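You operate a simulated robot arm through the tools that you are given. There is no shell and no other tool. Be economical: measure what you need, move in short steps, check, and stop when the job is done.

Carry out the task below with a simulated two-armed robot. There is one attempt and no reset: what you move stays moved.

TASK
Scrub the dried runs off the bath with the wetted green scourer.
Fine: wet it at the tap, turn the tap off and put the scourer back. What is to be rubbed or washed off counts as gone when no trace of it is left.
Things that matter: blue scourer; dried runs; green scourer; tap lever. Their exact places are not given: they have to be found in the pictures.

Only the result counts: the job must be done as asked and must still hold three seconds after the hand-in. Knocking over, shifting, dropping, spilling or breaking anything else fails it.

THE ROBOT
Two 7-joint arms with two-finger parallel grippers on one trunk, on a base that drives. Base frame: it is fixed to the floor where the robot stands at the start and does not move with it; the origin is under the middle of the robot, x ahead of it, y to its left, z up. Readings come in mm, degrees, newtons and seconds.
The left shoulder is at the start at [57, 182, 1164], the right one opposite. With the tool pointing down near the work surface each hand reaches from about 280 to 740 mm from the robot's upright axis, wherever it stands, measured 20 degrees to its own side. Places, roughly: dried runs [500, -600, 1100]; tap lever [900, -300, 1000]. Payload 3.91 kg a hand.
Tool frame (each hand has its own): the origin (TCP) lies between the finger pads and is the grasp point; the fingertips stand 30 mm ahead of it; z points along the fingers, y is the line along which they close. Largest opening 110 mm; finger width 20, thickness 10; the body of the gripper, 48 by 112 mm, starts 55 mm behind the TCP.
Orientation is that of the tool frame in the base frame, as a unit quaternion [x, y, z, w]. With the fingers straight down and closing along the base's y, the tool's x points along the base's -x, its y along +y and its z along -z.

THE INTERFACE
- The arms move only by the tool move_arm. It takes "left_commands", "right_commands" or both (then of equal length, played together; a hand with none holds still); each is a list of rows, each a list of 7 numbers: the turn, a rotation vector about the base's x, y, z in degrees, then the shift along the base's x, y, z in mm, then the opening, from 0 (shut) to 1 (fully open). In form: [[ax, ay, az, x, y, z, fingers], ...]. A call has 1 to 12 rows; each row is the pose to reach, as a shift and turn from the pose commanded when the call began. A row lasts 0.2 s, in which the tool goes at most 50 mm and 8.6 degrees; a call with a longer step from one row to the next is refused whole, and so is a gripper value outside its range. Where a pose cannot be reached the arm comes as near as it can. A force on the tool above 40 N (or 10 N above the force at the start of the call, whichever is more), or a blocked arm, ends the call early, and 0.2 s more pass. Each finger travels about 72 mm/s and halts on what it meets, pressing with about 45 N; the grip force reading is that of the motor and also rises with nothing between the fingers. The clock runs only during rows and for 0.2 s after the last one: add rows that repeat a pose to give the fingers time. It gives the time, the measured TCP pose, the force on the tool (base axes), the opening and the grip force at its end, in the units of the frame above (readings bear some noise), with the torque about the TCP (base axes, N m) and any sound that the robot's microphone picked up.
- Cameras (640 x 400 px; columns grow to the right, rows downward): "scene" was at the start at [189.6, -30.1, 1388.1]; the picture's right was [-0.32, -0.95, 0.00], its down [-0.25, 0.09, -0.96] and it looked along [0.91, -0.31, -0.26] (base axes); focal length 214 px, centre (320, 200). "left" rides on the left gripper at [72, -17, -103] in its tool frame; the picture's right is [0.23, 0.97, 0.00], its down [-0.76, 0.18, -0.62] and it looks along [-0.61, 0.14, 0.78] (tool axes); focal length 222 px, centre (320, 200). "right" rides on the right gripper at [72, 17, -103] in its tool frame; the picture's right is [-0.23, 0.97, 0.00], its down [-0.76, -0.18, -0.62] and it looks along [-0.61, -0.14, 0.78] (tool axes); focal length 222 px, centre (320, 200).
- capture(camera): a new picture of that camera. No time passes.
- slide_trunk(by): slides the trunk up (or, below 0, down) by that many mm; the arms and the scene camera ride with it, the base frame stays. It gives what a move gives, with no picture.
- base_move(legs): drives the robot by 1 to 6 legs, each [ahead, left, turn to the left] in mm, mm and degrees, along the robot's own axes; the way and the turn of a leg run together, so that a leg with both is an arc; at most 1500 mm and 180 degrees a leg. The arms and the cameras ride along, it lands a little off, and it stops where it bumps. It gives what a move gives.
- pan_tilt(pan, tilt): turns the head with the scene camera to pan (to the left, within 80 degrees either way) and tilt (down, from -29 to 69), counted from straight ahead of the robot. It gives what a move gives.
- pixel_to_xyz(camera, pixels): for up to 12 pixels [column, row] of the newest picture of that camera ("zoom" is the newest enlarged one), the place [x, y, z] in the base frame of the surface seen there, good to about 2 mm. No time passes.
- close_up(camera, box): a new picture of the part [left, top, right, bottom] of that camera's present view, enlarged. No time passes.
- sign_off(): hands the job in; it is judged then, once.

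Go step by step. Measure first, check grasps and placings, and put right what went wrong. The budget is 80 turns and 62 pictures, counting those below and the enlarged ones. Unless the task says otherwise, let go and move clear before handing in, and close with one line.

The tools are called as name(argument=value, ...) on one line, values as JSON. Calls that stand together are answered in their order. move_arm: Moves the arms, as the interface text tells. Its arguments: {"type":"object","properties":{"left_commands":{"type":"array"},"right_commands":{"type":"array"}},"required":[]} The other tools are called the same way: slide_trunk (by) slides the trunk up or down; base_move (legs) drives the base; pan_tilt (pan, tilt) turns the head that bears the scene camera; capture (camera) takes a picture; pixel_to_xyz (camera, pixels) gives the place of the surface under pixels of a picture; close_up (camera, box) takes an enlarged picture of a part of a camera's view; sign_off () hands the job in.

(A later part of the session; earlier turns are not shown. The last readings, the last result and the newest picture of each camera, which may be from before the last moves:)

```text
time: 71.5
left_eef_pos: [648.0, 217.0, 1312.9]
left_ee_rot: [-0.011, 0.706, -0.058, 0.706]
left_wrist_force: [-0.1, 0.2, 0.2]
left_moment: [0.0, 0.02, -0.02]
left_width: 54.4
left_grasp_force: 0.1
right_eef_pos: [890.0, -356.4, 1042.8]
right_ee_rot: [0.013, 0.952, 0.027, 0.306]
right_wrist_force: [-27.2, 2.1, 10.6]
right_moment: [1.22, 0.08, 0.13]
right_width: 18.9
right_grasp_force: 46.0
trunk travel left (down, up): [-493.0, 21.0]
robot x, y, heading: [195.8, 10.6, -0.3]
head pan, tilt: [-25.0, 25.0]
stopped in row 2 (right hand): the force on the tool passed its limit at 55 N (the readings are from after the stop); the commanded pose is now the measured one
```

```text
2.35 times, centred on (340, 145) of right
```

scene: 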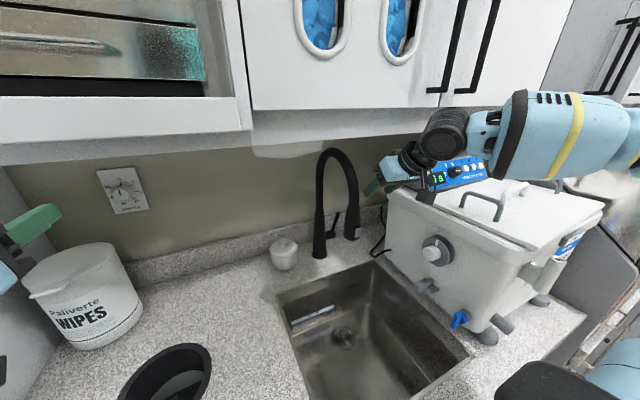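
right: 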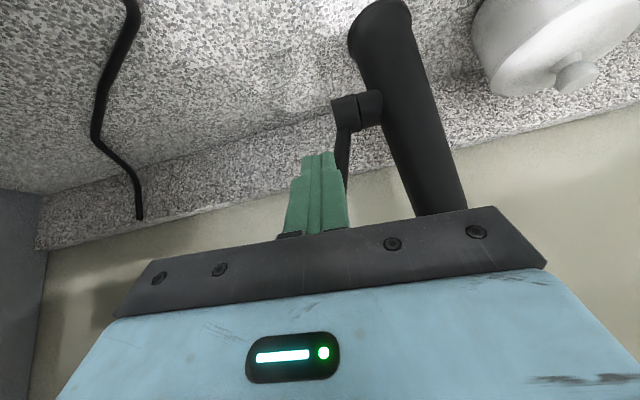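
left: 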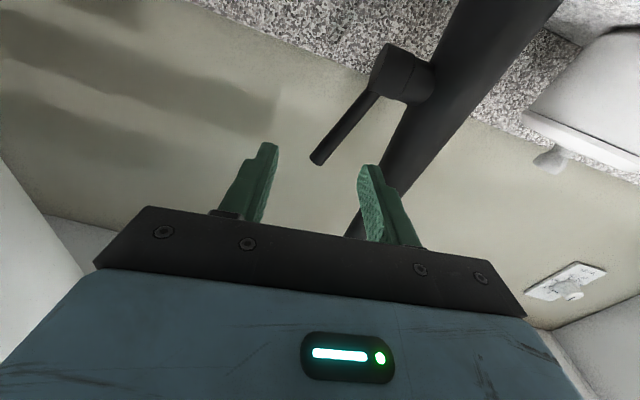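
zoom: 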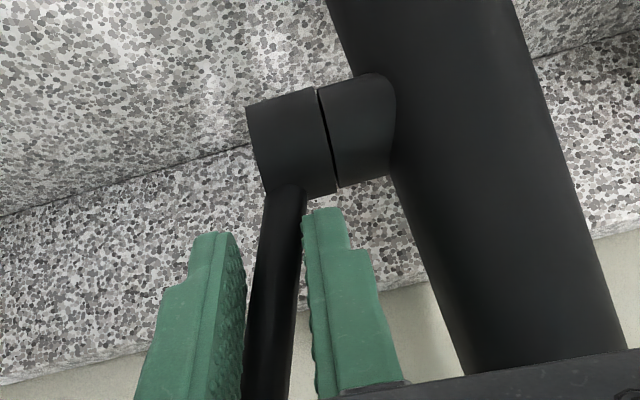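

Pushing back hits a hard stop at 55 N, so forward is the way to open it. The rod leans 16° in the jaws and slips, so I'll roll the hand to match the lean, regrip and pull along an arc.

move_arm(right_commands=[[0, 0, 0, 0, -2, 0, 0.25], [0, 0, 0, 2, -4, 0, 0.45], [7, 0, 0, 6, -4, 0, 0.45], [14, 0, 0, 9, -4, 0, 0.45], [15, 0, 0, 11, -3, -2, 0.3], [15, 0, 0, 11, -3, -2, 0.1], [15, 0, 0, 11, -3, -2, 0.0], [15, 0, 0, 11, -3, -2, 0.0], [15, 0, 0, 11, -3, -2, 0.0]])

move_arm(right_commands=[[0, 0, 0, -5, 0, 0, 0.0], [0, 0, 0, -10, 0, -1, 0.0], [0, 0, 0, -15, 0, -2, 0.0]])

```text
time: 73.3
left_eef_pos: [651.7, 219.6, 1309.4]
left_ee_rot: [-0.013, 0.708, -0.057, 0.704]
left_wrist_force: [0.0, -0.6, 0.0]
left_moment: [0.03, 0.01, 0.0]
left_width: 55.1
left_grasp_force: 0.1
right_eef_pos: [904.5, -357.8, 1036.8]
right_ee_rot: [0.051, 0.941, 0.145, 0.302]
right_wrist_force: [-4.0, -22.8, -0.1]
right_moment: [0.86, 0.02, -0.08]
right_width: 13.5
right_grasp_force: 44.8
trunk travel left (down, up): [-493.0, 21.0]
robot x, y, heading: [198.1, 10.9, -0.0]
head pan, tilt: [-25.0, 25.0]
stopped in row 8 (right hand): the force on the tool passed its limit at 42 N (the readings are from after the stop); the commanded pose is now the measured one
```

```text
time: 73.6
left_eef_pos: [652.5, 220.5, 1309.1]
left_ee_rot: [-0.012, 0.707, -0.056, 0.704]
left_wrist_force: [-0.2, 0.7, 0.2]
left_moment: [0.02, -0.04, 0.01]
left_width: 55.2
left_grasp_force: 0.0
right_eef_pos: [906.3, -358.8, 1036.7]
right_ee_rot: [0.05, 0.941, 0.146, 0.302]
right_wrist_force: [-0.1, -17.4, -2.0]
right_moment: [0.99, -0.03, -0.12]
right_width: 13.7
right_grasp_force: 44.9
trunk travel left (down, up): [-493.0, 21.0]
robot x, y, heading: [195.7, 11.2, -0.1]
head pan, tilt: [-25.0, 25.0]
stopped in row 1 (right hand): the force on the tool passed its limit at 46 N (the readings are from after the stop); the commanded pose is now the measured one
```

The rod is now firmly held (13.5 mm), but there's a 20 N sideways preload. I'll relieve that, then pull very slowly to find which way it gives.

move_arm(right_commands=[[0, 0, 0, 0, -2, 0, 0.0], [0, 0, 0, 0, -4, 0, 0.0], [0, 0, 0, 0, -4, 0, 0.0]])

move_arm(right_commands=[[0, 0, 0, -2, 0, 0, 0.0], [0, 0, 0, -4, 0, 0, 0.0], [0, 0, 0, -6, 0, 0, 0.0], [0, 0, 0, -8, 0, 0, 0.0], [0, 0, 0, -10, 0, 0, 0.0]])

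```text
time: 74.4
left_eef_pos: [652.3, 221.8, 1310.0]
left_ee_rot: [-0.012, 0.707, -0.056, 0.705]
left_wrist_force: [0.7, -0.3, -0.3]
left_moment: [0.04, -0.01, -0.03]
left_width: 55.2
left_grasp_force: 0.1
right_eef_pos: [906.9, -358.2, 1035.1]
right_ee_rot: [0.048, 0.941, 0.146, 0.301]
right_wrist_force: [-12.8, 0.4, -1.3]
right_moment: [0.85, 0.17, 0.16]
right_width: 13.7
right_grasp_force: 44.4
trunk travel left (down, up): [-493.0, 21.0]
robot x, y, heading: [199.9, 9.9, -0.0]
head pan, tilt: [-25.0, 25.0]
```

```text
time: 75.1
left_eef_pos: [653.7, 223.2, 1309.3]
left_ee_rot: [-0.013, 0.708, -0.057, 0.704]
left_wrist_force: [-0.9, -1.2, -0.4]
left_moment: [-0.01, -0.01, 0.0]
left_width: 54.9
left_grasp_force: 0.2
right_eef_pos: [905.6, -358.0, 1036.0]
right_ee_rot: [0.049, 0.94, 0.141, 0.306]
right_wrist_force: [11.0, -30.7, -17.3]
right_moment: [1.36, -0.49, -0.14]
right_width: 13.9
right_grasp_force: 45.1
trunk travel left (down, up): [-493.0, 21.0]
robot x, y, heading: [196.1, 12.5, -0.1]
head pan, tilt: [-25.0, 25.0]
stopped in row 3 (right hand): the force on the tool passed its limit at 43 N (the readings are from after the stop); the commanded pose is now the measured one
```

With a firm flat grip the pads resist the rod's turning, so the hand must turn along with the lever. I'll pull on an arc about the hub, rotating the hand 16°.

move_arm(right_commands=[[0, 0, 0, 1, -3, -1, 0.0], [0, -3, 0, -2, -4, 0, 0.0], [0, -6, 0, -5, -4, 0, 0.0], [0, -9, 0, -8, -4, 0, 0.0], [0, -12, 0, -10.5, -4, 0, 0.0], [0, -15, 0, -13, -4, 0, 0.0], [0, -18, 0, -16, -4, 0, 0.0]])

```text
time: 75.6
left_eef_pos: [651.5, 224.4, 1310.5]
left_ee_rot: [-0.014, 0.707, -0.055, 0.704]
left_wrist_force: [0.6, -0.4, 0.2]
left_moment: [-0.01, -0.02, 0.01]
left_width: 54.8
left_grasp_force: 0.0
right_eef_pos: [905.8, -359.0, 1034.9]
right_ee_rot: [0.041, 0.939, 0.139, 0.312]
right_wrist_force: [4.8, -31.9, -14.3]
right_moment: [1.5, -0.24, -0.09]
right_width: 13.8
right_grasp_force: 45.0
trunk travel left (down, up): [-493.0, 21.0]
robot x, y, heading: [198.6, 11.2, -0.0]
head pan, tilt: [-25.0, 25.0]
stopped in row 2 (right hand): the force on the tool passed its limit at 75 N (the readings are from after the stop); the commanded pose is now the measured one
```

The -32 N sideways force with a moment suggests the hand is rubbing on the tap column or hub this low. I'll open, raise with the trunk, regrip near the rod's top, and pull with rotation.

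move_arm(right_commands=[[0, 0, 0, 0, -2, 0, 0.15], [0, 0, 0, -2, -5, 2, 0.3], [0, 0, 0, -4, -5, 4, 0.35]])

slide_trunk(by=19)

move_arm(right_commands=[[0, 0, 0, 0, 0, 0, 0.2], [0, 0, 0, 0, 0, 0, 0.0], [0, 0, 0, 0, 0, 0, 0.0], [0, 0, 0, 0, 0, 0, 0.0]])

close_up(camera="right", box=[220, 60, 460, 230])

```text
time: 76.4
left_eef_pos: [652.8, 226.9, 1308.0]
left_ee_rot: [-0.014, 0.708, -0.057, 0.704]
left_wrist_force: [-0.6, 1.2, 0.0]
left_moment: [-0.04, -0.02, -0.01]
left_width: 55.1
left_grasp_force: 0.1
right_eef_pos: [902.1, -355.6, 1038.7]
right_ee_rot: [0.039, 0.94, 0.141, 0.308]
right_wrist_force: [0.1, 0.7, 0.9]
right_moment: [-0.01, 0.0, 0.02]
right_width: 38.6
right_grasp_force: 0.1
trunk travel left (down, up): [-493.0, 21.0]
robot x, y, heading: [196.1, 11.0, 0.4]
head pan, tilt: [-25.0, 25.0]
```

```text
time: 77.0
left_eef_pos: [653.3, 219.5, 1329.5]
left_ee_rot: [-0.012, 0.708, -0.056, 0.704]
left_wrist_force: [-0.5, 0.6, 0.0]
left_moment: [-0.02, -0.03, 0.01]
left_width: 55.1
left_grasp_force: 0.1
right_eef_pos: [899.8, -370.2, 1087.1]
right_ee_rot: [0.041, 0.932, 0.142, 0.331]
right_wrist_force: [0.7, 0.5, -0.8]
right_moment: [-0.03, -0.02, -0.07]
right_width: 38.6
right_grasp_force: 0.2
trunk travel left (down, up): [-512.0, 2.0]
robot x, y, heading: [197.2, 12.3, 0.0]
head pan, tilt: [-25.0, 25.0]
```

```text
time: 78.0
left_eef_pos: [651.6, 215.0, 1330.9]
left_ee_rot: [-0.011, 0.708, -0.054, 0.704]
left_wrist_force: [0.0, -0.3, 0.2]
left_moment: [-0.02, 0.04, 0.01]
left_width: 55.1
left_grasp_force: 0.0
right_eef_pos: [898.6, -374.9, 1085.4]
right_ee_rot: [0.043, 0.932, 0.143, 0.331]
right_wrist_force: [-5.0, -21.7, -6.1]
right_moment: [0.1, 0.53, -0.07]
right_width: 13.6
right_grasp_force: 44.6
trunk travel left (down, up): [-512.0, 2.0]
robot x, y, heading: [197.2, 9.0, -0.2]
head pan, tilt: [-25.0, 25.0]
```

```text
2.35 times, centred on (340, 145) of right
```

zoom: 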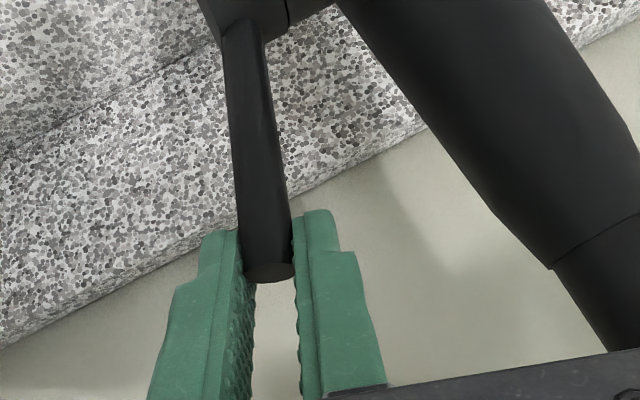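

The fingertips now hold the very top of the rod (13.6 mm), which lets it turn in the pads. I'll pull forward in small steps with a little sideways relief.

move_arm(right_commands=[[0, 0, 0, 0, -4, 0, 0.0], [0, -1, 0, -5, -5, 0, 0.0], [0, -2, 0, -10, -5, 0, 0.0], [0, -3, 0, -15, -5, -1, 0.0], [0, -4, 0, -20, -5, -2, 0.0], [0, -5, 0, -25, -5, -4, 0.0]])

```text
time: 79.4
left_eef_pos: [654.8, 219.0, 1327.1]
left_ee_rot: [-0.012, 0.708, -0.053, 0.704]
left_wrist_force: [0.6, -0.2, 0.6]
left_moment: [0.01, 0.0, 0.01]
left_width: 54.8
left_grasp_force: 0.1
right_eef_pos: [879.6, -375.2, 1085.0]
right_ee_rot: [0.034, 0.917, 0.141, 0.371]
right_wrist_force: [18.3, -7.2, -19.3]
right_moment: [0.54, -1.0, -0.31]
right_width: 13.6
right_grasp_force: 44.8
trunk travel left (down, up): [-512.0, 2.0]
robot x, y, heading: [197.8, 15.7, 0.1]
head pan, tilt: [-25.0, 25.0]
stopped in row 6 (right hand): the force on the tool passed its limit at 44 N (the readings are from after the stop); the commanded pose is now the measured one
```

The lever is following: the hand came 19 mm forward with the grip held. I'll continue the arc, letting z drop.

move_arm(right_commands=[[0, 0, 0, -1, -1, -3, 0.0], [0, 0, 0, -6, -2, -6, 0.0], [0, -1, 0, -11, -2, -8, 0.0], [0, -2, 0, -16, -2, -10, 0.0], [0, -3, 0, -21, -2, -13, 0.0], [0, -4, 0, -26, -2, -16, 0.0]])

capture(camera="right")

```text
time: 80.0
left_eef_pos: [655.8, 221.7, 1328.3]
left_ee_rot: [-0.014, 0.708, -0.053, 0.704]
left_wrist_force: [1.5, 0.3, -0.3]
left_moment: [-0.01, 0.01, -0.01]
left_width: 55.1
left_grasp_force: 0.1
right_eef_pos: [878.0, -375.3, 1085.1]
right_ee_rot: [0.032, 0.916, 0.139, 0.374]
right_wrist_force: [7.4, -13.3, -15.6]
right_moment: [0.45, -0.28, -0.12]
right_width: 13.7
right_grasp_force: 45.2
trunk travel left (down, up): [-512.0, 2.0]
robot x, y, heading: [196.7, 10.2, 0.2]
head pan, tilt: [-25.0, 25.0]
stopped in row 3 (right hand): the force on the tool passed its limit at 46 N (the readings are from after the stop); the commanded pose is now the measured one
```

```text
7 pictures are left
```

right: 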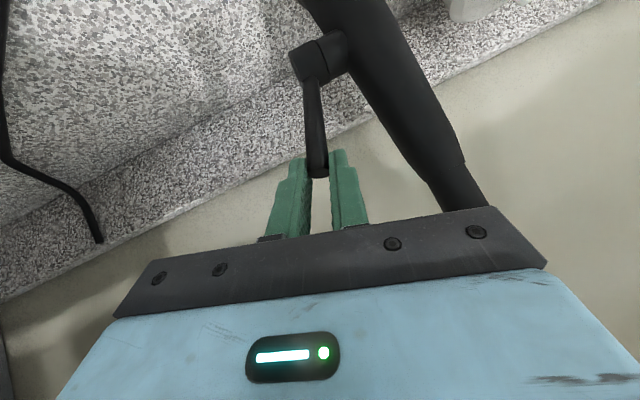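

pixel_to_xyz(camera="right", pixels=[[311, 95], [313, 120], [316, 145], [318, 165], [319, 175], [320, 60]])

```text
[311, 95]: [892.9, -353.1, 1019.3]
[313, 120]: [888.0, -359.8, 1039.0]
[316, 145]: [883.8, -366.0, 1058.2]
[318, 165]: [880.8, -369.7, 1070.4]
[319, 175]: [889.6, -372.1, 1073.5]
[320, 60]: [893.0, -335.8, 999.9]
```

The lever is leaning about 14° forward (tip x 885). The arm stalls on its force limit, so I'll pull by easing the trunk down and the base back.

slide_trunk(by=-6)

base_move(legs=[[-22, 0, 0]])

pixel_to_xyz(camera="right", pixels=[[318, 165]])

```text
time: 80.3
left_eef_pos: [652.5, 220.9, 1329.7]
left_ee_rot: [-0.012, 0.707, -0.055, 0.705]
left_wrist_force: [-0.3, -0.8, -0.7]
left_moment: [0.02, -0.03, 0.02]
left_width: 55.0
left_grasp_force: 0.1
right_eef_pos: [877.7, -375.2, 1084.2]
right_ee_rot: [0.03, 0.916, 0.136, 0.375]
right_wrist_force: [15.9, -17.1, -19.9]
right_moment: [0.37, -1.04, -0.39]
right_width: 13.9
right_grasp_force: 44.8
trunk travel left (down, up): [-512.0, 2.0]
robot x, y, heading: [196.7, 16.8, 0.3]
head pan, tilt: [-25.0, 25.0]
stopped: the force on the tool passed its limit at 62 N (the readings are from after the stop); the commanded pose is now the measured one
```

```text
time: 81.2
left_eef_pos: [638.8, 220.2, 1330.4]
left_ee_rot: [-0.013, 0.707, -0.054, 0.705]
left_wrist_force: [-0.2, 0.5, -0.6]
left_moment: [-0.04, 0.02, -0.02]
left_width: 55.1
left_grasp_force: 0.0
right_eef_pos: [864.5, -375.6, 1084.3]
right_ee_rot: [0.028, 0.917, 0.134, 0.375]
right_wrist_force: [8.3, -4.8, -9.9]
right_moment: [0.34, -0.43, -0.09]
right_width: 13.4
right_grasp_force: 44.5
trunk travel left (down, up): [-512.0, 2.0]
robot x, y, heading: [180.9, 12.8, 0.2]
head pan, tilt: [-25.0, 25.0]
stopped in leg 1: the force on the tool passed its limit at 66 N (the readings are from after the stop); the commanded pose is now the measured one
```

```text
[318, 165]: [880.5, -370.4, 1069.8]
```

Driving back works: the hand is at x 864 and still holding the rod. I'll repeat the base pull.

base_move(legs=[[-20, 0, 0]])

base_move(legs=[[-20, 0, 0]])

close_up(camera="right", box=[160, 0, 480, 200])

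```text
time: 82.1
left_eef_pos: [618.7, 220.7, 1331.0]
left_ee_rot: [-0.014, 0.707, -0.053, 0.705]
left_wrist_force: [-0.4, 0.3, 0.0]
left_moment: [0.01, -0.02, 0.0]
left_width: 55.3
left_grasp_force: 0.1
right_eef_pos: [845.7, -378.1, 1085.2]
right_ee_rot: [0.026, 0.918, 0.129, 0.374]
right_wrist_force: [8.7, -3.0, -7.8]
right_moment: [-0.02, -0.28, -0.19]
right_width: 13.6
right_grasp_force: 44.9
trunk travel left (down, up): [-512.0, 2.0]
robot x, y, heading: [165.4, 11.4, 0.5]
head pan, tilt: [-25.0, 25.0]
stopped in leg 1: the force on the tool passed its limit at 69 N (the readings are from after the stop); the commanded pose is now the measured one
```

```text
time: 82.9
left_eef_pos: [601.6, 222.0, 1329.0]
left_ee_rot: [-0.015, 0.708, -0.055, 0.704]
left_wrist_force: [0.3, 0.4, 0.5]
left_moment: [-0.02, -0.04, -0.01]
left_width: 54.9
left_grasp_force: 0.1
right_eef_pos: [827.6, -375.7, 1082.1]
right_ee_rot: [0.026, 0.919, 0.128, 0.372]
right_wrist_force: [0.2, -0.7, -0.5]
right_moment: [0.0, 0.02, 0.0]
right_width: 0.1
right_grasp_force: 37.5
trunk travel left (down, up): [-512.0, 2.0]
robot x, y, heading: [144.1, 11.6, 0.3]
head pan, tilt: [-25.0, 25.0]
```

```text
2.00 times, centred on (320, 100) of right
```

zoom: 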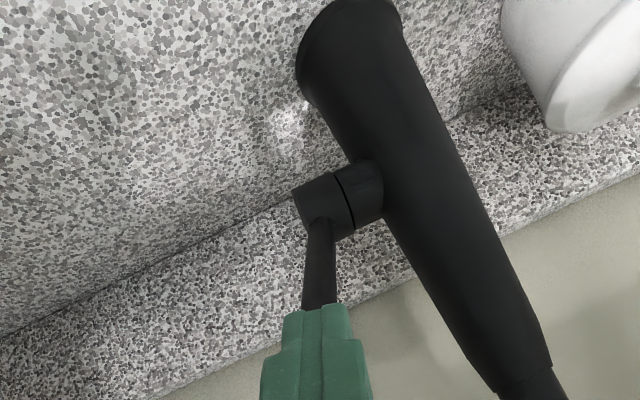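

pixel_to_xyz(camera="zoom", pixels=[[320, 235], [320, 265], [319, 285], [319, 298], [325, 200]])

capture(camera="scene")

```text
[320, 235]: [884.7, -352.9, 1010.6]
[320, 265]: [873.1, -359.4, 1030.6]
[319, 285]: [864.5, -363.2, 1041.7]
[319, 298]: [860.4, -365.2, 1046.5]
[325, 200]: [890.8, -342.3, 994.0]
```

```text
5 pictures are left
```

scene: 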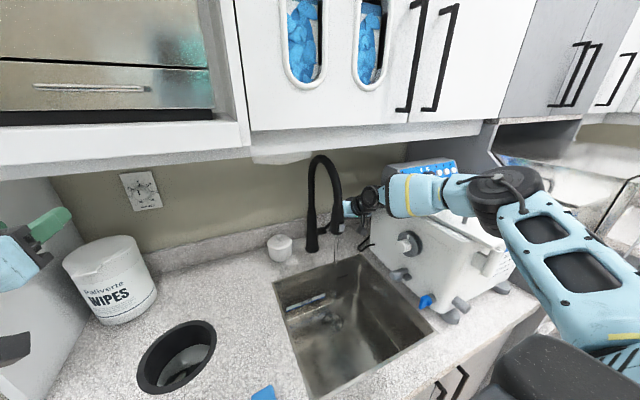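

The lever now leans 35° forward and water is running from the spray head (scene (337,250)). I'll ease the right hand clear of the lever and turn the left tool down above the green scourer at (476,98).

move_arm(left_commands=[[0, 8, 0, -10, -10, -10, 0.6], [0, 16, 0, -20, -20, -20, 0.68], [0, 24, 0, -30, -30, -35, 0.68], [0, 32, 0, -42, -42, -50, 0.68], [0, 40, 0, -54, -54, -65, 0.68], [0, 48, 0, -66, -66, -85, 0.68], [0, 56, 0, -78, -78, -105, 0.68], [0, 64, 0, -90, -90, -125, 0.68], [0, 72, 0, -102, -102, -150, 0.68], [0, 80, 0, -114, -114, -180, 0.68], [0, 86, 0, -122, -122, -210, 0.68], [0, 90, 0, -126, -124, -240, 0.68]], right_commands=[[0, 0, 0, -8, 0, 8, 0], [0, 0, 0, -15, 0, 15, 0], [0, 0, 0, -15, 0, 15, 0], [0, 0, 0, -15, 0, 15, 0], [0, 0, 0, -15, 0, 15, 0], [0, 0, 0, -15, 0, 15, 0], [0, 0, 0, -15, 0, 15, 0], [0, 0, 0, -15, 0, 15, 0], [0, 0, 0, -15, 0, 15, 0], [0, 0, 0, -15, 0, 15, 0], [0, 0, 0, -15, 0, 15, 0], [0, 0, 0, -15, 0, 15, 0]])

```text
time: 85.5
left_eef_pos: [472.2, 96.7, 1088.6]
left_ee_rot: [-0.047, 0.998, -0.029, -0.003]
left_wrist_force: [-0.1, -0.5, 1.2]
left_moment: [-0.01, -0.05, 0.03]
left_width: 74.9
left_grasp_force: 0.1
right_eef_pos: [808.9, -377.4, 1099.5]
right_ee_rot: [0.025, 0.919, 0.13, 0.372]
right_wrist_force: [-0.3, 0.4, -0.9]
right_moment: [0.01, 0.02, 0.02]
right_width: 0.0
right_grasp_force: 38.2
trunk travel left (down, up): [-512.0, 2.0]
robot x, y, heading: [142.8, 15.7, 0.1]
head pan, tilt: [-25.0, 25.0]
```

The left tool is right above the scourer and matches its 5° turn. I'll level it, descend to z 950 and grip.

move_arm(left_commands=[[3, 0, 0, 2, 1, -40, 0.68], [3, 0, 0, 3, 1, -80, 0.68], [3, 0, 0, 3, 1, -115, 0.68], [3, 0, 0, 3, 1, -138, 0.68], [3, 0, 0, 3, 1, -138, 0.68], [3, 0, 0, 3, 1, -138, 0.4], [3, 0, 0, 3, 1, -138, 0.2], [3, 0, 0, 3, 1, -138, 0.1], [3, 0, 0, 3, 1, -138, 0.1]])

```text
time: 87.5
left_eef_pos: [473.2, 97.4, 951.7]
left_ee_rot: [-0.046, 0.999, -0.002, 0.001]
left_wrist_force: [0.1, -0.8, 0.0]
left_moment: [-0.02, 0.0, 0.0]
left_width: 44.2
left_grasp_force: 45.2
right_eef_pos: [807.7, -377.5, 1098.7]
right_ee_rot: [0.024, 0.918, 0.131, 0.374]
right_wrist_force: [0.7, 0.7, 0.3]
right_moment: [0.01, 0.0, -0.02]
right_width: 0.0
right_grasp_force: 37.8
trunk travel left (down, up): [-512.0, 2.0]
robot x, y, heading: [145.3, 10.4, 0.3]
head pan, tilt: [-25.0, 25.0]
```

Gripped at 44 mm. I'll lift and carry it over the sink, tilting the tool 45° towards the stream.

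move_arm(left_commands=[[0, 0, 0, 0, 0, 45, 0.1], [0, 0, 0, 0, 0, 90, 0.1], [0, 0, 0, 15, -35, 110, 0.1], [0, 0, 0, 30, -70, 110, 0.1], [-5, -5, 0, 47, -105, 110, 0.1], [-10, -10, 0, 64, -140, 110, 0.1], [-15, -15, 0, 82, -175, 110, 0.1], [-20, -20, 0, 100, -205, 110, 0.1], [-25, -25, 0, 118, -235, 105, 0.1], [-29, -29, 0, 132, -262, 95, 0.1], [-32, -32, 0, 146, -288, 85, 0.1]])

```text
time: 89.9
left_eef_pos: [622.5, -191.9, 1037.1]
left_ee_rot: [-0.042, 0.921, -0.287, 0.258]
left_wrist_force: [0.5, -0.9, -0.9]
left_moment: [0.01, 0.02, -0.01]
left_width: 44.0
left_grasp_force: 44.8
right_eef_pos: [809.1, -378.1, 1098.6]
right_ee_rot: [0.026, 0.918, 0.13, 0.373]
right_wrist_force: [-0.3, 0.1, 0.1]
right_moment: [0.02, -0.01, 0.06]
right_width: 0.1
right_grasp_force: 37.9
trunk travel left (down, up): [-512.0, 2.0]
robot x, y, heading: [142.1, 11.8, 0.3]
head pan, tilt: [-25.0, 25.0]
```

It's reached as planned. I'll move the scourer under the stream at (697,-292) and hold it there.

move_arm(left_commands=[[0, 0, 0, 22, -31, -13, 0.1], [0, 0, 0, 44, -62, -26, 0.1], [0, 0, 0, 65, -91, -39, 0.1], [0, 0, 0, 65, -91, -39, 0.1], [0, 0, 0, 65, -91, -39, 0.1], [0, 0, 0, 75, -91, -39, 0.1], [0, 0, 0, 80, -95, -39, 0.1], [0, 0, 0, 70, -100, -39, 0.1], [0, 0, 0, 58, -91, -39, 0.1], [0, 0, 0, 65, -85, -39, 0.1], [0, 0, 0, 65, -91, -39, 0.1], [0, 0, 0, 65, -91, -39, 0.1]])

close_up(camera="scene", box=[240, 140, 440, 300])

```text
time: 92.7
left_eef_pos: [703.6, -224.1, 999.9]
left_ee_rot: [-0.067, 0.921, -0.274, 0.269]
left_wrist_force: [0.5, -0.2, -0.9]
left_moment: [0.0, 0.0, -0.02]
left_width: 44.3
left_grasp_force: 45.0
left hand out of reach, approached as far as the arm can: row 3, 4, 5, 6, 7, 8, 9, 10, 11, 12
right_eef_pos: [809.7, -376.6, 1099.0]
right_ee_rot: [0.025, 0.918, 0.129, 0.374]
right_wrist_force: [-0.4, -0.7, -0.3]
right_moment: [0.0, 0.01, -0.02]
right_width: 0.0
right_grasp_force: 38.2
trunk travel left (down, up): [-512.0, 2.0]
robot x, y, heading: [145.1, 8.8, 0.1]
head pan, tilt: [-25.0, 25.0]
stopped in row 12 (left hand): the arm was blocked; the commanded pose is now the measured one
```

```text
2.50 times, centred on (340, 220) of scene
```

zoom: 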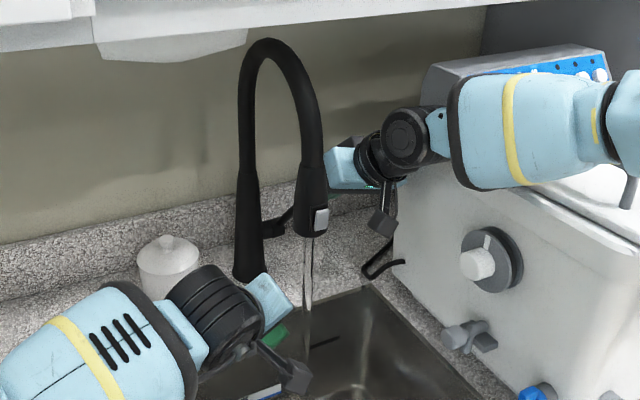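

The scourer sits at y -224, about 65 mm short of the stream, and the left arm is blocked. I'll lift the right hand back out of the bath's way and shift the base right instead.

move_arm(right_commands=[[0, 0, 0, -25, 0, 28, 0], [0, 0, 0, -50, 0, 56, 0], [0, 0, 0, -75, 0, 84, 0], [0, 0, 0, -100, 0, 112, 0], [0, 0, 0, -125, 0, 135, 0], [0, 0, 0, -135, 8, 145, 0]])

base_move(legs=[[-12, -62, 0]])

```text
time: 94.1
left_eef_pos: [702.7, -224.6, 1000.1]
left_ee_rot: [-0.065, 0.92, -0.275, 0.271]
left_wrist_force: [-0.5, -0.3, 0.1]
left_moment: [0.03, -0.03, -0.01]
left_width: 44.2
left_grasp_force: 44.9
right_eef_pos: [673.8, -371.1, 1244.2]
right_ee_rot: [0.025, 0.918, 0.13, 0.373]
right_wrist_force: [-1.2, 1.2, -0.2]
right_moment: [0.01, -0.01, 0.0]
right_width: 0.1
right_grasp_force: 37.7
trunk travel left (down, up): [-512.0, 2.0]
robot x, y, heading: [142.6, 12.7, 0.3]
head pan, tilt: [-25.0, 25.0]
```

```text
time: 95.3
left_eef_pos: [691.4, -287.3, 1000.3]
left_ee_rot: [-0.065, 0.921, -0.275, 0.269]
left_wrist_force: [0.1, 1.2, -0.2]
left_moment: [0.03, 0.02, -0.02]
left_width: 44.2
left_grasp_force: 44.8
right_eef_pos: [663.0, -431.2, 1244.7]
right_ee_rot: [0.026, 0.918, 0.13, 0.374]
right_wrist_force: [-0.4, -0.4, 0.6]
right_moment: [0.02, 0.04, -0.04]
right_width: 0.0
right_grasp_force: 37.6
trunk travel left (down, up): [-512.0, 2.0]
robot x, y, heading: [127.9, -48.5, 0.4]
head pan, tilt: [-25.0, 25.0]
```

The scourer is now under the stream. I'll hold and wiggle it there for over two seconds, then look.

move_arm(left_commands=[[0, 0, 0, 0, 0, 0, 0.1], [0, 0, 0, -6, 0, 0, 0.1], [0, 0, 0, -10, 0, 0, 0.1], [0, 0, 0, -5, 5, 0, 0.1], [0, 0, 0, 0, 8, 0, 0.1], [0, 0, 0, 5, 4, 0, 0.1], [0, 0, 0, 0, 0, 0, 0.1], [0, 0, 0, 0, 0, 0, 0.1], [0, 0, 0, 0, 0, 0, 0.1], [0, 0, 0, 0, 0, 0, 0.1], [0, 0, 0, 0, 0, 0, 0.1], [0, 0, 0, 0, 0, 0, 0.1]])

close_up(camera="scene", box=[250, 140, 450, 300])

```text
time: 97.9
left_eef_pos: [691.5, -286.3, 999.1]
left_ee_rot: [-0.066, 0.921, -0.275, 0.27]
left_wrist_force: [0.2, -0.4, 0.3]
left_moment: [-0.01, -0.01, 0.0]
left_width: 43.9
left_grasp_force: 44.5
right_eef_pos: [663.5, -432.1, 1244.5]
right_ee_rot: [0.025, 0.918, 0.129, 0.373]
right_wrist_force: [-0.2, 0.5, -0.6]
right_moment: [0.03, -0.01, 0.03]
right_width: 0.0
right_grasp_force: 37.7
trunk travel left (down, up): [-512.0, 2.0]
robot x, y, heading: [132.2, -53.6, 0.0]
head pan, tilt: [-25.0, 25.0]
```

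```text
2.50 times, centred on (350, 220) of scene
```

zoom: 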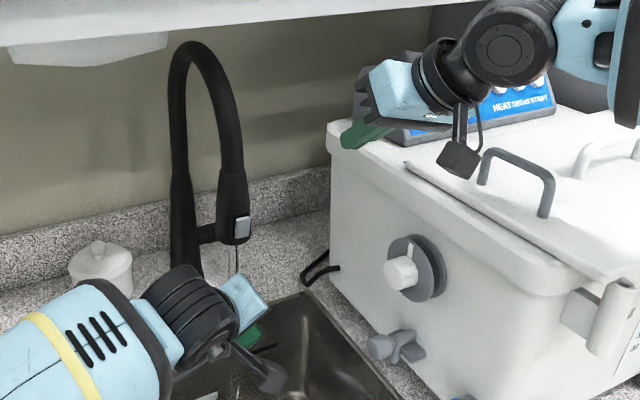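

The scourer at (255,335) looks darker than before, but I want to be sure the stream meets it. I'll measure the stream and the scourer in this picture.

pixel_to_xyz(camera="zoom", pixels=[[236, 255], [237, 265], [237, 272], [237, 282], [245, 300], [255, 335], [248, 343], [234, 240]])

```text
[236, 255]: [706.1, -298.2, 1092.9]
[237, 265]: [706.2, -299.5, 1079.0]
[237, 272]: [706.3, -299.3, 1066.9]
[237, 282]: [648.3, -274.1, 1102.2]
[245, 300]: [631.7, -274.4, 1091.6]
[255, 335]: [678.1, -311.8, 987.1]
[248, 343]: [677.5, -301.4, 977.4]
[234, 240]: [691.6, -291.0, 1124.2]
```

The stream at (706,-300) lands on the scourer centred near (700,-295), so it's wet. I'll draw the left hand back over the sink, then drive to where the right hand can push the lever shut.

move_arm(left_commands=[[0, 0, 0, -25, 25, 5, 0.1], [0, 0, 0, -50, 50, 15, 0.1], [0, 0, 0, -75, 75, 25, 0.1], [0, 0, 0, -90, 85, 35, 0.1]])

base_move(legs=[[0, 58, 0], [52, 0, 0]])

move_arm(right_commands=[[0, 0, 0, 25, 0, -28, 0], [0, 0, 0, 50, 0, -56, 0], [0, 0, 0, 75, 0, -85, 0], [0, 0, 0, 95, 0, -115, 0], [0, 0, 0, 105, 0, -145, 0]])

```text
time: 98.9
left_eef_pos: [601.2, -198.9, 1034.5]
left_ee_rot: [-0.065, 0.921, -0.275, 0.27]
left_wrist_force: [-0.2, -0.1, -0.5]
left_moment: [0.02, -0.01, 0.01]
left_width: 44.2
left_grasp_force: 45.1
right_eef_pos: [661.7, -433.6, 1245.1]
right_ee_rot: [0.025, 0.918, 0.13, 0.373]
right_wrist_force: [0.0, -0.1, -0.9]
right_moment: [0.0, -0.01, -0.01]
right_width: 0.0
right_grasp_force: 38.3
trunk travel left (down, up): [-512.0, 2.0]
robot x, y, heading: [130.1, -51.1, -0.0]
head pan, tilt: [-25.0, 25.0]
```

```text
time: 100.6
left_eef_pos: [654.7, -141.7, 1033.7]
left_ee_rot: [-0.065, 0.92, -0.275, 0.27]
left_wrist_force: [0.5, 0.0, 0.5]
left_moment: [-0.03, 0.01, -0.01]
left_width: 44.4
left_grasp_force: 44.4
right_eef_pos: [714.8, -373.5, 1244.7]
right_ee_rot: [0.023, 0.918, 0.132, 0.374]
right_wrist_force: [0.0, 0.1, -0.5]
right_moment: [-0.01, -0.03, 0.03]
right_width: 0.0
right_grasp_force: 36.8
trunk travel left (down, up): [-512.0, 2.0]
robot x, y, heading: [183.3, 8.4, 0.4]
head pan, tilt: [-25.0, 25.0]
```

```text
time: 101.8
left_eef_pos: [655.2, -140.7, 1032.7]
left_ee_rot: [-0.065, 0.921, -0.275, 0.269]
left_wrist_force: [-0.1, -0.3, -0.9]
left_moment: [0.0, 0.02, -0.03]
left_width: 44.4
left_grasp_force: 45.4
right_eef_pos: [821.2, -373.7, 1099.8]
right_ee_rot: [0.025, 0.918, 0.131, 0.373]
right_wrist_force: [-0.9, 0.6, -0.3]
right_moment: [0.02, -0.02, -0.03]
right_width: 0.1
right_grasp_force: 37.8
trunk travel left (down, up): [-512.0, 2.0]
robot x, y, heading: [183.2, 8.0, 0.3]
head pan, tilt: [-25.0, 25.0]
```

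The tip is just above the lever. I'll drop in front of the rod and push it back until it meets its stop.

move_arm(right_commands=[[0, 0, 0, -18, 4, 0, 0], [0, 0, 0, -18, 4, -30, 0], [0, 0, 0, 0, 4, -31, 0], [0, 0, 0, 14, 4, -31, 0], [0, 0, 0, 26, 4, -31, 0], [0, 0, 0, 36, 4, -31, 0], [0, 0, 0, 45, 4, -31, 0], [0, 0, 0, 52, 4, -31, 0], [0, 0, 0, 58, 4, -31, 0]])

```text
time: 103.2
left_eef_pos: [653.6, -140.3, 1031.9]
left_ee_rot: [-0.067, 0.921, -0.275, 0.268]
left_wrist_force: [1.2, 0.5, -0.2]
left_moment: [-0.02, 0.01, 0.01]
left_width: 44.5
left_grasp_force: 44.8
right_eef_pos: [856.3, -357.9, 1076.1]
right_ee_rot: [0.02, 0.915, 0.136, 0.379]
right_wrist_force: [-4.4, 7.5, 8.4]
right_moment: [0.11, -0.12, 0.18]
right_width: 0.1
right_grasp_force: 37.6
trunk travel left (down, up): [-512.0, 2.0]
robot x, y, heading: [184.1, 6.6, 0.3]
head pan, tilt: [-25.0, 25.0]
stopped in row 6 (right hand): the force on the tool passed its limit at 40 N (the readings are from after the stop); the commanded pose is now the measured one
```

The hand slid 12 mm towards +y beside the rod. I'll back off, re-aim further right, and push again.

move_arm(right_commands=[[0, 0, 0, -20, 0, 0, 0], [0, 0, 0, -45, -8, 0, 0], [0, 0, 0, -45, -22, -6, 0], [0, 0, 0, -30, -22, -8, 0], [0, 0, 0, -15, -22, -8, 0], [0, 0, 0, -5, -22, -8, 0], [0, 0, 0, 3, -22, -8, 0], [0, 0, 0, 10, -20, -8, 0], [0, 0, 0, 16, -19, -8, 0], [0, 0, 0, 22, -18, -8, 0], [0, 0, 0, 27, -17, -8, 0]])

```text
time: 105.6
left_eef_pos: [644.8, -135.4, 1036.9]
left_ee_rot: [-0.065, 0.919, -0.277, 0.273]
left_wrist_force: [-0.3, 0.3, -0.5]
left_moment: [0.03, 0.0, 0.02]
left_width: 44.3
left_grasp_force: 44.5
right_eef_pos: [873.4, -374.6, 1074.4]
right_ee_rot: [0.02, 0.914, 0.134, 0.382]
right_wrist_force: [-30.2, 3.2, 8.2]
right_moment: [-0.13, 0.18, 0.29]
right_width: 0.1
right_grasp_force: 38.1
trunk travel left (down, up): [-512.0, 2.0]
robot x, y, heading: [183.2, 7.4, 0.1]
head pan, tilt: [-25.0, 25.0]
```

There's 30 N at x 873, about where the upright rod's front face would be. I'll press a little more to be sure it's against its stop.

move_arm(right_commands=[[0, 0, 0, 5, 0, 0, 0], [0, 0, 0, 10, 0, 0, 0], [0, 0, 0, 14, 0, 0, 0]])

move_arm(right_commands=[[0, 0, 0, -25, 0, 10, 0], [0, 0, 0, -55, 0, 35, 0], [0, 0, 0, -85, 0, 70, 0], [0, 0, 0, -115, 0, 105, 0], [0, 0, 0, -145, 0, 140, 0], [0, 0, 0, -165, 5, 165, 0]])

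capture(camera="right")

```text
time: 105.9
left_eef_pos: [645.6, -137.9, 1036.3]
left_ee_rot: [-0.065, 0.92, -0.277, 0.271]
left_wrist_force: [-0.1, 0.6, 1.4]
left_moment: [0.0, -0.01, 0.01]
left_width: 44.2
left_grasp_force: 45.2
right_eef_pos: [874.3, -374.7, 1075.0]
right_ee_rot: [0.019, 0.915, 0.136, 0.379]
right_wrist_force: [-32.8, 1.1, 6.3]
right_moment: [-0.02, 0.26, 0.25]
right_width: 0.0
right_grasp_force: 37.8
trunk travel left (down, up): [-512.0, 2.0]
robot x, y, heading: [179.7, 8.4, 0.3]
head pan, tilt: [-25.0, 25.0]
stopped in row 1 (right hand): the force on the tool passed its limit at 48 N (the readings are from after the stop); the commanded pose is now the measured one
```

```text
time: 107.3
left_eef_pos: [652.8, -140.7, 1033.0]
left_ee_rot: [-0.065, 0.92, -0.276, 0.27]
left_wrist_force: [-0.2, 0.7, 0.8]
left_moment: [-0.05, -0.03, 0.01]
left_width: 44.3
left_grasp_force: 44.6
right_eef_pos: [715.8, -374.3, 1231.9]
right_ee_rot: [0.023, 0.916, 0.135, 0.377]
right_wrist_force: [-0.5, -0.2, 0.1]
right_moment: [-0.06, -0.01, 0.0]
right_width: 0.0
right_grasp_force: 38.0
trunk travel left (down, up): [-512.0, 2.0]
robot x, y, heading: [184.1, 8.2, 0.2]
head pan, tilt: [-25.0, 25.0]
```

```text
2 pictures are left
```

right: 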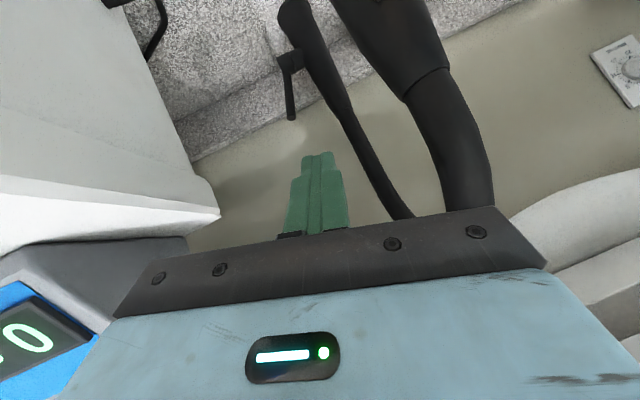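

pixel_to_xyz(camera="right", pixels=[[291, 115], [290, 100], [289, 85], [288, 72], [290, 62], [340, 10], [375, 30]])

```text
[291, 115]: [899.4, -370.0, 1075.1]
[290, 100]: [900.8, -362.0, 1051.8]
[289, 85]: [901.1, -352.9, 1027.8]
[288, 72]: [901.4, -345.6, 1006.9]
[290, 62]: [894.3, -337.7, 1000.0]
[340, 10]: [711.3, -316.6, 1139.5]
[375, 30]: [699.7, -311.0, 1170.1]
```

The lever is back upright at x 900, as at the start, so the tap is off. Next I'll back away, level the left tool with the wet scourer facing forward, and fold the right hand.

base_move(legs=[[-430, 0, 0]])

move_arm(left_commands=[[2.9, -5.6, 1.8, 8, 21, 12, 0.1], [5.8, -11.1, 3.6, 18, 42, 24, 0.1], [8.8, -16.7, 5.4, 27, 63, 36, 0.1], [11.7, -22.2, 7.2, 36, 84, 48, 0.1], [14.6, -27.8, 9, 45, 105, 60, 0.1], [17.5, -33.4, 10.8, 54, 126, 72, 0.1], [20.4, -38.9, 12.6, 63, 147, 84, 0.1], [23.4, -44.5, 14.4, 72, 168, 96, 0.1], [26.3, -50, 16.2, 81, 189, 108, 0.1], [29.2, -55.6, 18, 90, 210, 117, 0.1]], right_commands=[[0, 4.5, 0, -24, 7, 2, 0], [0, 9, 0, -47, 14, 4, 0], [0, 13.5, 0, -70, 21, 6, 0], [0, 18, 0, -93, 28, 8, 0], [0, 22, 0, -116, 36, 10, 0], [0, 26, 0, -140, 44, 12, 0], [0, 30, 0, -163, 52, 14, 0], [0, 34, 0, -186, 60, 16, 0], [0, 38, 0, -210, 66, 18, 0], [0, 43, 0, -232, 72, 20, 0]])

```text
time: 109.9
left_eef_pos: [227.9, -145.6, 1033.3]
left_ee_rot: [-0.062, 0.921, -0.276, 0.268]
left_wrist_force: [-0.7, 0.0, -0.7]
left_moment: [0.02, 0.02, 0.04]
left_width: 44.3
left_grasp_force: 44.8
right_eef_pos: [289.7, -380.0, 1229.7]
right_ee_rot: [0.027, 0.916, 0.135, 0.377]
right_wrist_force: [0.5, -0.7, 0.0]
right_moment: [-0.03, -0.01, 0.01]
right_width: 0.0
right_grasp_force: 37.5
trunk travel left (down, up): [-512.0, 2.0]
robot x, y, heading: [-239.2, 8.0, -0.3]
head pan, tilt: [-25.0, 25.0]
```

```text
time: 112.1
left_eef_pos: [318.1, 64.6, 1150.5]
left_ee_rot: [0.003, 0.71, 0.003, 0.705]
left_wrist_force: [-0.1, -0.1, -0.2]
left_moment: [-0.03, -0.01, -0.03]
left_width: 44.4
left_grasp_force: 44.8
right_eef_pos: [55.2, -309.1, 1249.5]
right_ee_rot: [0.074, 0.99, 0.116, 0.015]
right_wrist_force: [-0.2, 0.4, -0.1]
right_moment: [-0.03, -0.01, 0.0]
right_width: 0.0
right_grasp_force: 37.4
trunk travel left (down, up): [-512.0, 2.0]
robot x, y, heading: [-237.6, 7.3, -0.2]
head pan, tilt: [-25.0, 25.0]
```

The left tool is level and the right hand is folded. I'll lower the trunk and drive right to face the stain at y -605.

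slide_trunk(by=-72)

base_move(legs=[[0, -672, 0.2]])

```text
time: 113.2
left_eef_pos: [318.9, 63.8, 1079.1]
left_ee_rot: [0.002, 0.708, 0.002, 0.706]
left_wrist_force: [0.1, 0.3, 0.1]
left_moment: [0.01, 0.03, -0.01]
left_width: 44.1
left_grasp_force: 45.4
right_eef_pos: [57.3, -307.1, 1178.5]
right_ee_rot: [0.073, 0.99, 0.116, 0.016]
right_wrist_force: [0.3, 0.2, 0.7]
right_moment: [0.03, 0.01, -0.03]
right_width: 0.0
right_grasp_force: 37.8
trunk travel left (down, up): [-440.0, 74.0]
robot x, y, heading: [-243.1, 5.5, -0.3]
head pan, tilt: [-25.0, 25.0]
```

```text
time: 119.6
left_eef_pos: [315.1, -612.1, 1078.0]
left_ee_rot: [0.004, 0.71, 0.001, 0.705]
left_wrist_force: [-0.3, -0.1, 0.6]
left_moment: [0.05, -0.03, -0.01]
left_width: 44.4
left_grasp_force: 45.1
right_eef_pos: [55.2, -985.1, 1178.5]
right_ee_rot: [0.075, 0.99, 0.115, 0.016]
right_wrist_force: [0.1, -0.6, 0.9]
right_moment: [-0.02, 0.0, -0.03]
right_width: 0.0
right_grasp_force: 37.4
trunk travel left (down, up): [-440.0, 74.0]
robot x, y, heading: [-244.4, -666.0, -0.2]
head pan, tilt: [-25.0, 25.0]
```

I'm facing the stain. I'll drive 55 mm forward and then feel for contact with 3 mm steps.

base_move(legs=[[55, 0, 0.2]])

move_arm(left_commands=[[0, -3, 0, 15, 6, 0, 0.1], [0, -3, 0, 30, 6, 0, 0.1], [0, -3, 0, 37, 6, 0, 0.1], [0, -3, 0, 40, 6, 0, 0.1], [0, -3, 0, 43, 6, 0, 0.1]])

```text
time: 120.5
left_eef_pos: [370.5, -610.4, 1077.8]
left_ee_rot: [0.003, 0.709, 0.001, 0.705]
left_wrist_force: [0.3, -0.2, -0.2]
left_moment: [0.0, 0.01, -0.01]
left_width: 44.2
left_grasp_force: 44.9
right_eef_pos: [110.5, -983.3, 1179.8]
right_ee_rot: [0.073, 0.99, 0.115, 0.016]
right_wrist_force: [-0.1, 0.1, 0.4]
right_moment: [0.0, 0.02, 0.05]
right_width: 0.0
right_grasp_force: 37.9
trunk travel left (down, up): [-440.0, 74.0]
robot x, y, heading: [-188.5, -664.9, -0.0]
head pan, tilt: [-25.0, 25.0]
```

```text
time: 121.8
left_eef_pos: [413.3, -605.3, 1077.6]
left_ee_rot: [0.002, 0.691, 0.003, 0.723]
left_wrist_force: [0.1, 0.9, -0.3]
left_moment: [0.01, -0.02, 0.01]
left_width: 44.1
left_grasp_force: 45.0
right_eef_pos: [110.9, -984.9, 1178.5]
right_ee_rot: [0.073, 0.99, 0.116, 0.016]
right_wrist_force: [-0.9, -0.3, -0.3]
right_moment: [-0.02, -0.01, 0.0]
right_width: 0.0
right_grasp_force: 37.9
trunk travel left (down, up): [-440.0, 74.0]
robot x, y, heading: [-187.7, -669.4, -0.3]
head pan, tilt: [-25.0, 25.0]
```

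No contact yet at x 413. I'll keep feeling forward in 2 mm steps.

move_arm(left_commands=[[0, 0, 0, 2, 0, 0, 0.1], [0, 0, 0, 4, 0, 0, 0.1], [0, 0, 0, 6, 0, 0, 0.1], [0, 0, 0, 7, 0, 0, 0.1]])

```text
time: 122.8
left_eef_pos: [419.1, -605.8, 1078.4]
left_ee_rot: [0.0, 0.692, 0.004, 0.722]
left_wrist_force: [-5.1, 0.5, 0.2]
left_moment: [0.01, 0.17, -0.05]
left_width: 44.1
left_grasp_force: 44.7
right_eef_pos: [108.9, -984.1, 1178.7]
right_ee_rot: [0.073, 0.99, 0.116, 0.016]
right_wrist_force: [-0.5, 0.3, -0.6]
right_moment: [0.04, 0.01, 0.04]
right_width: 0.0
right_grasp_force: 37.3
trunk travel left (down, up): [-440.0, 74.0]
robot x, y, heading: [-190.0, -670.2, -0.3]
head pan, tilt: [-25.0, 25.0]
```

Contact at x 419 with 5 N. I'll press slightly more and scrub back and forth across y -585 to -645.

move_arm(left_commands=[[0, 0, 0, 1, 10, 0, 0.1], [0, 0, 0, 1.5, 22, 0, 0.1], [0, 0, 0, 1.5, 8, 0, 0.1], [0, 0, 0, 1.5, -8, 0, 0.1], [0, 0, 0, 1.5, -24, 0, 0.1], [0, 0, 0, 1.5, -40, 0, 0.1], [0, 0, 0, 1.2, -40, 8, 0.1], [0, 0, 0, 1.2, -24, 8, 0.1], [0, 0, 0, 1.2, -8, 8, 0.1], [0, 0, 0, 1.2, 8, 8, 0.1], [0, 0, 0, 1.2, 22, 8, 0.1], [0, 0, 0, 1.5, 22, 0, 0.1]])

move_arm(left_commands=[[0, 0, 0, 1, 0, -10, 0.1], [0, 0, 0, 1, -16, -10, 0.1], [0, 0, 0, 1, -32, -10, 0.1], [0, 0, 0, 1, -48, -10, 0.1], [0, 0, 0, 1, -62, -10, 0.1], [0, 0, 0, 0.5, -62, 0, 0.1], [0, 0, 0, 0, -62, 10, 0.1], [0, 0, 0, 0, -48, 10, 0.1], [0, 0, 0, 0, -32, 10, 0.1], [0, 0, 0, 0, -16, 10, 0.1], [0, 0, 0, 0, 0, 10, 0.1], [0, 0, 0, 0.3, 0, 0, 0.1]])

```text
time: 125.3
left_eef_pos: [417.8, -598.2, 1086.3]
left_ee_rot: [-0.002, 0.692, 0.007, 0.722]
left_wrist_force: [-0.9, 0.0, -1.0]
left_moment: [-0.02, 0.0, -0.01]
left_width: 44.0
left_grasp_force: 45.1
left hand out of reach, approached as far as the arm can: row 1, 2, 3, 10, 11, 12
right_eef_pos: [112.0, -983.2, 1178.9]
right_ee_rot: [0.072, 0.99, 0.116, 0.015]
right_wrist_force: [0.0, -0.3, -0.5]
right_moment: [-0.03, 0.0, 0.02]
right_width: 0.1
right_grasp_force: 37.4
trunk travel left (down, up): [-440.0, 74.0]
robot x, y, heading: [-188.0, -667.1, 0.0]
head pan, tilt: [-25.0, 25.0]
```

```text
time: 128.0
left_eef_pos: [417.1, -601.3, 1086.5]
left_ee_rot: [0.001, 0.691, 0.003, 0.723]
left_wrist_force: [-0.1, 0.8, 0.9]
left_moment: [0.03, 0.03, 0.0]
left_width: 44.1
left_grasp_force: 44.8
left hand out of reach, approached as far as the arm can: row 1
right_eef_pos: [110.4, -983.3, 1177.9]
right_ee_rot: [0.072, 0.991, 0.116, 0.016]
right_wrist_force: [0.0, 0.4, 0.2]
right_moment: [0.01, -0.01, -0.01]
right_width: 0.0
right_grasp_force: 37.9
trunk travel left (down, up): [-440.0, 74.0]
robot x, y, heading: [-185.3, -666.9, -0.2]
head pan, tilt: [-25.0, 25.0]
5 turns are left
```

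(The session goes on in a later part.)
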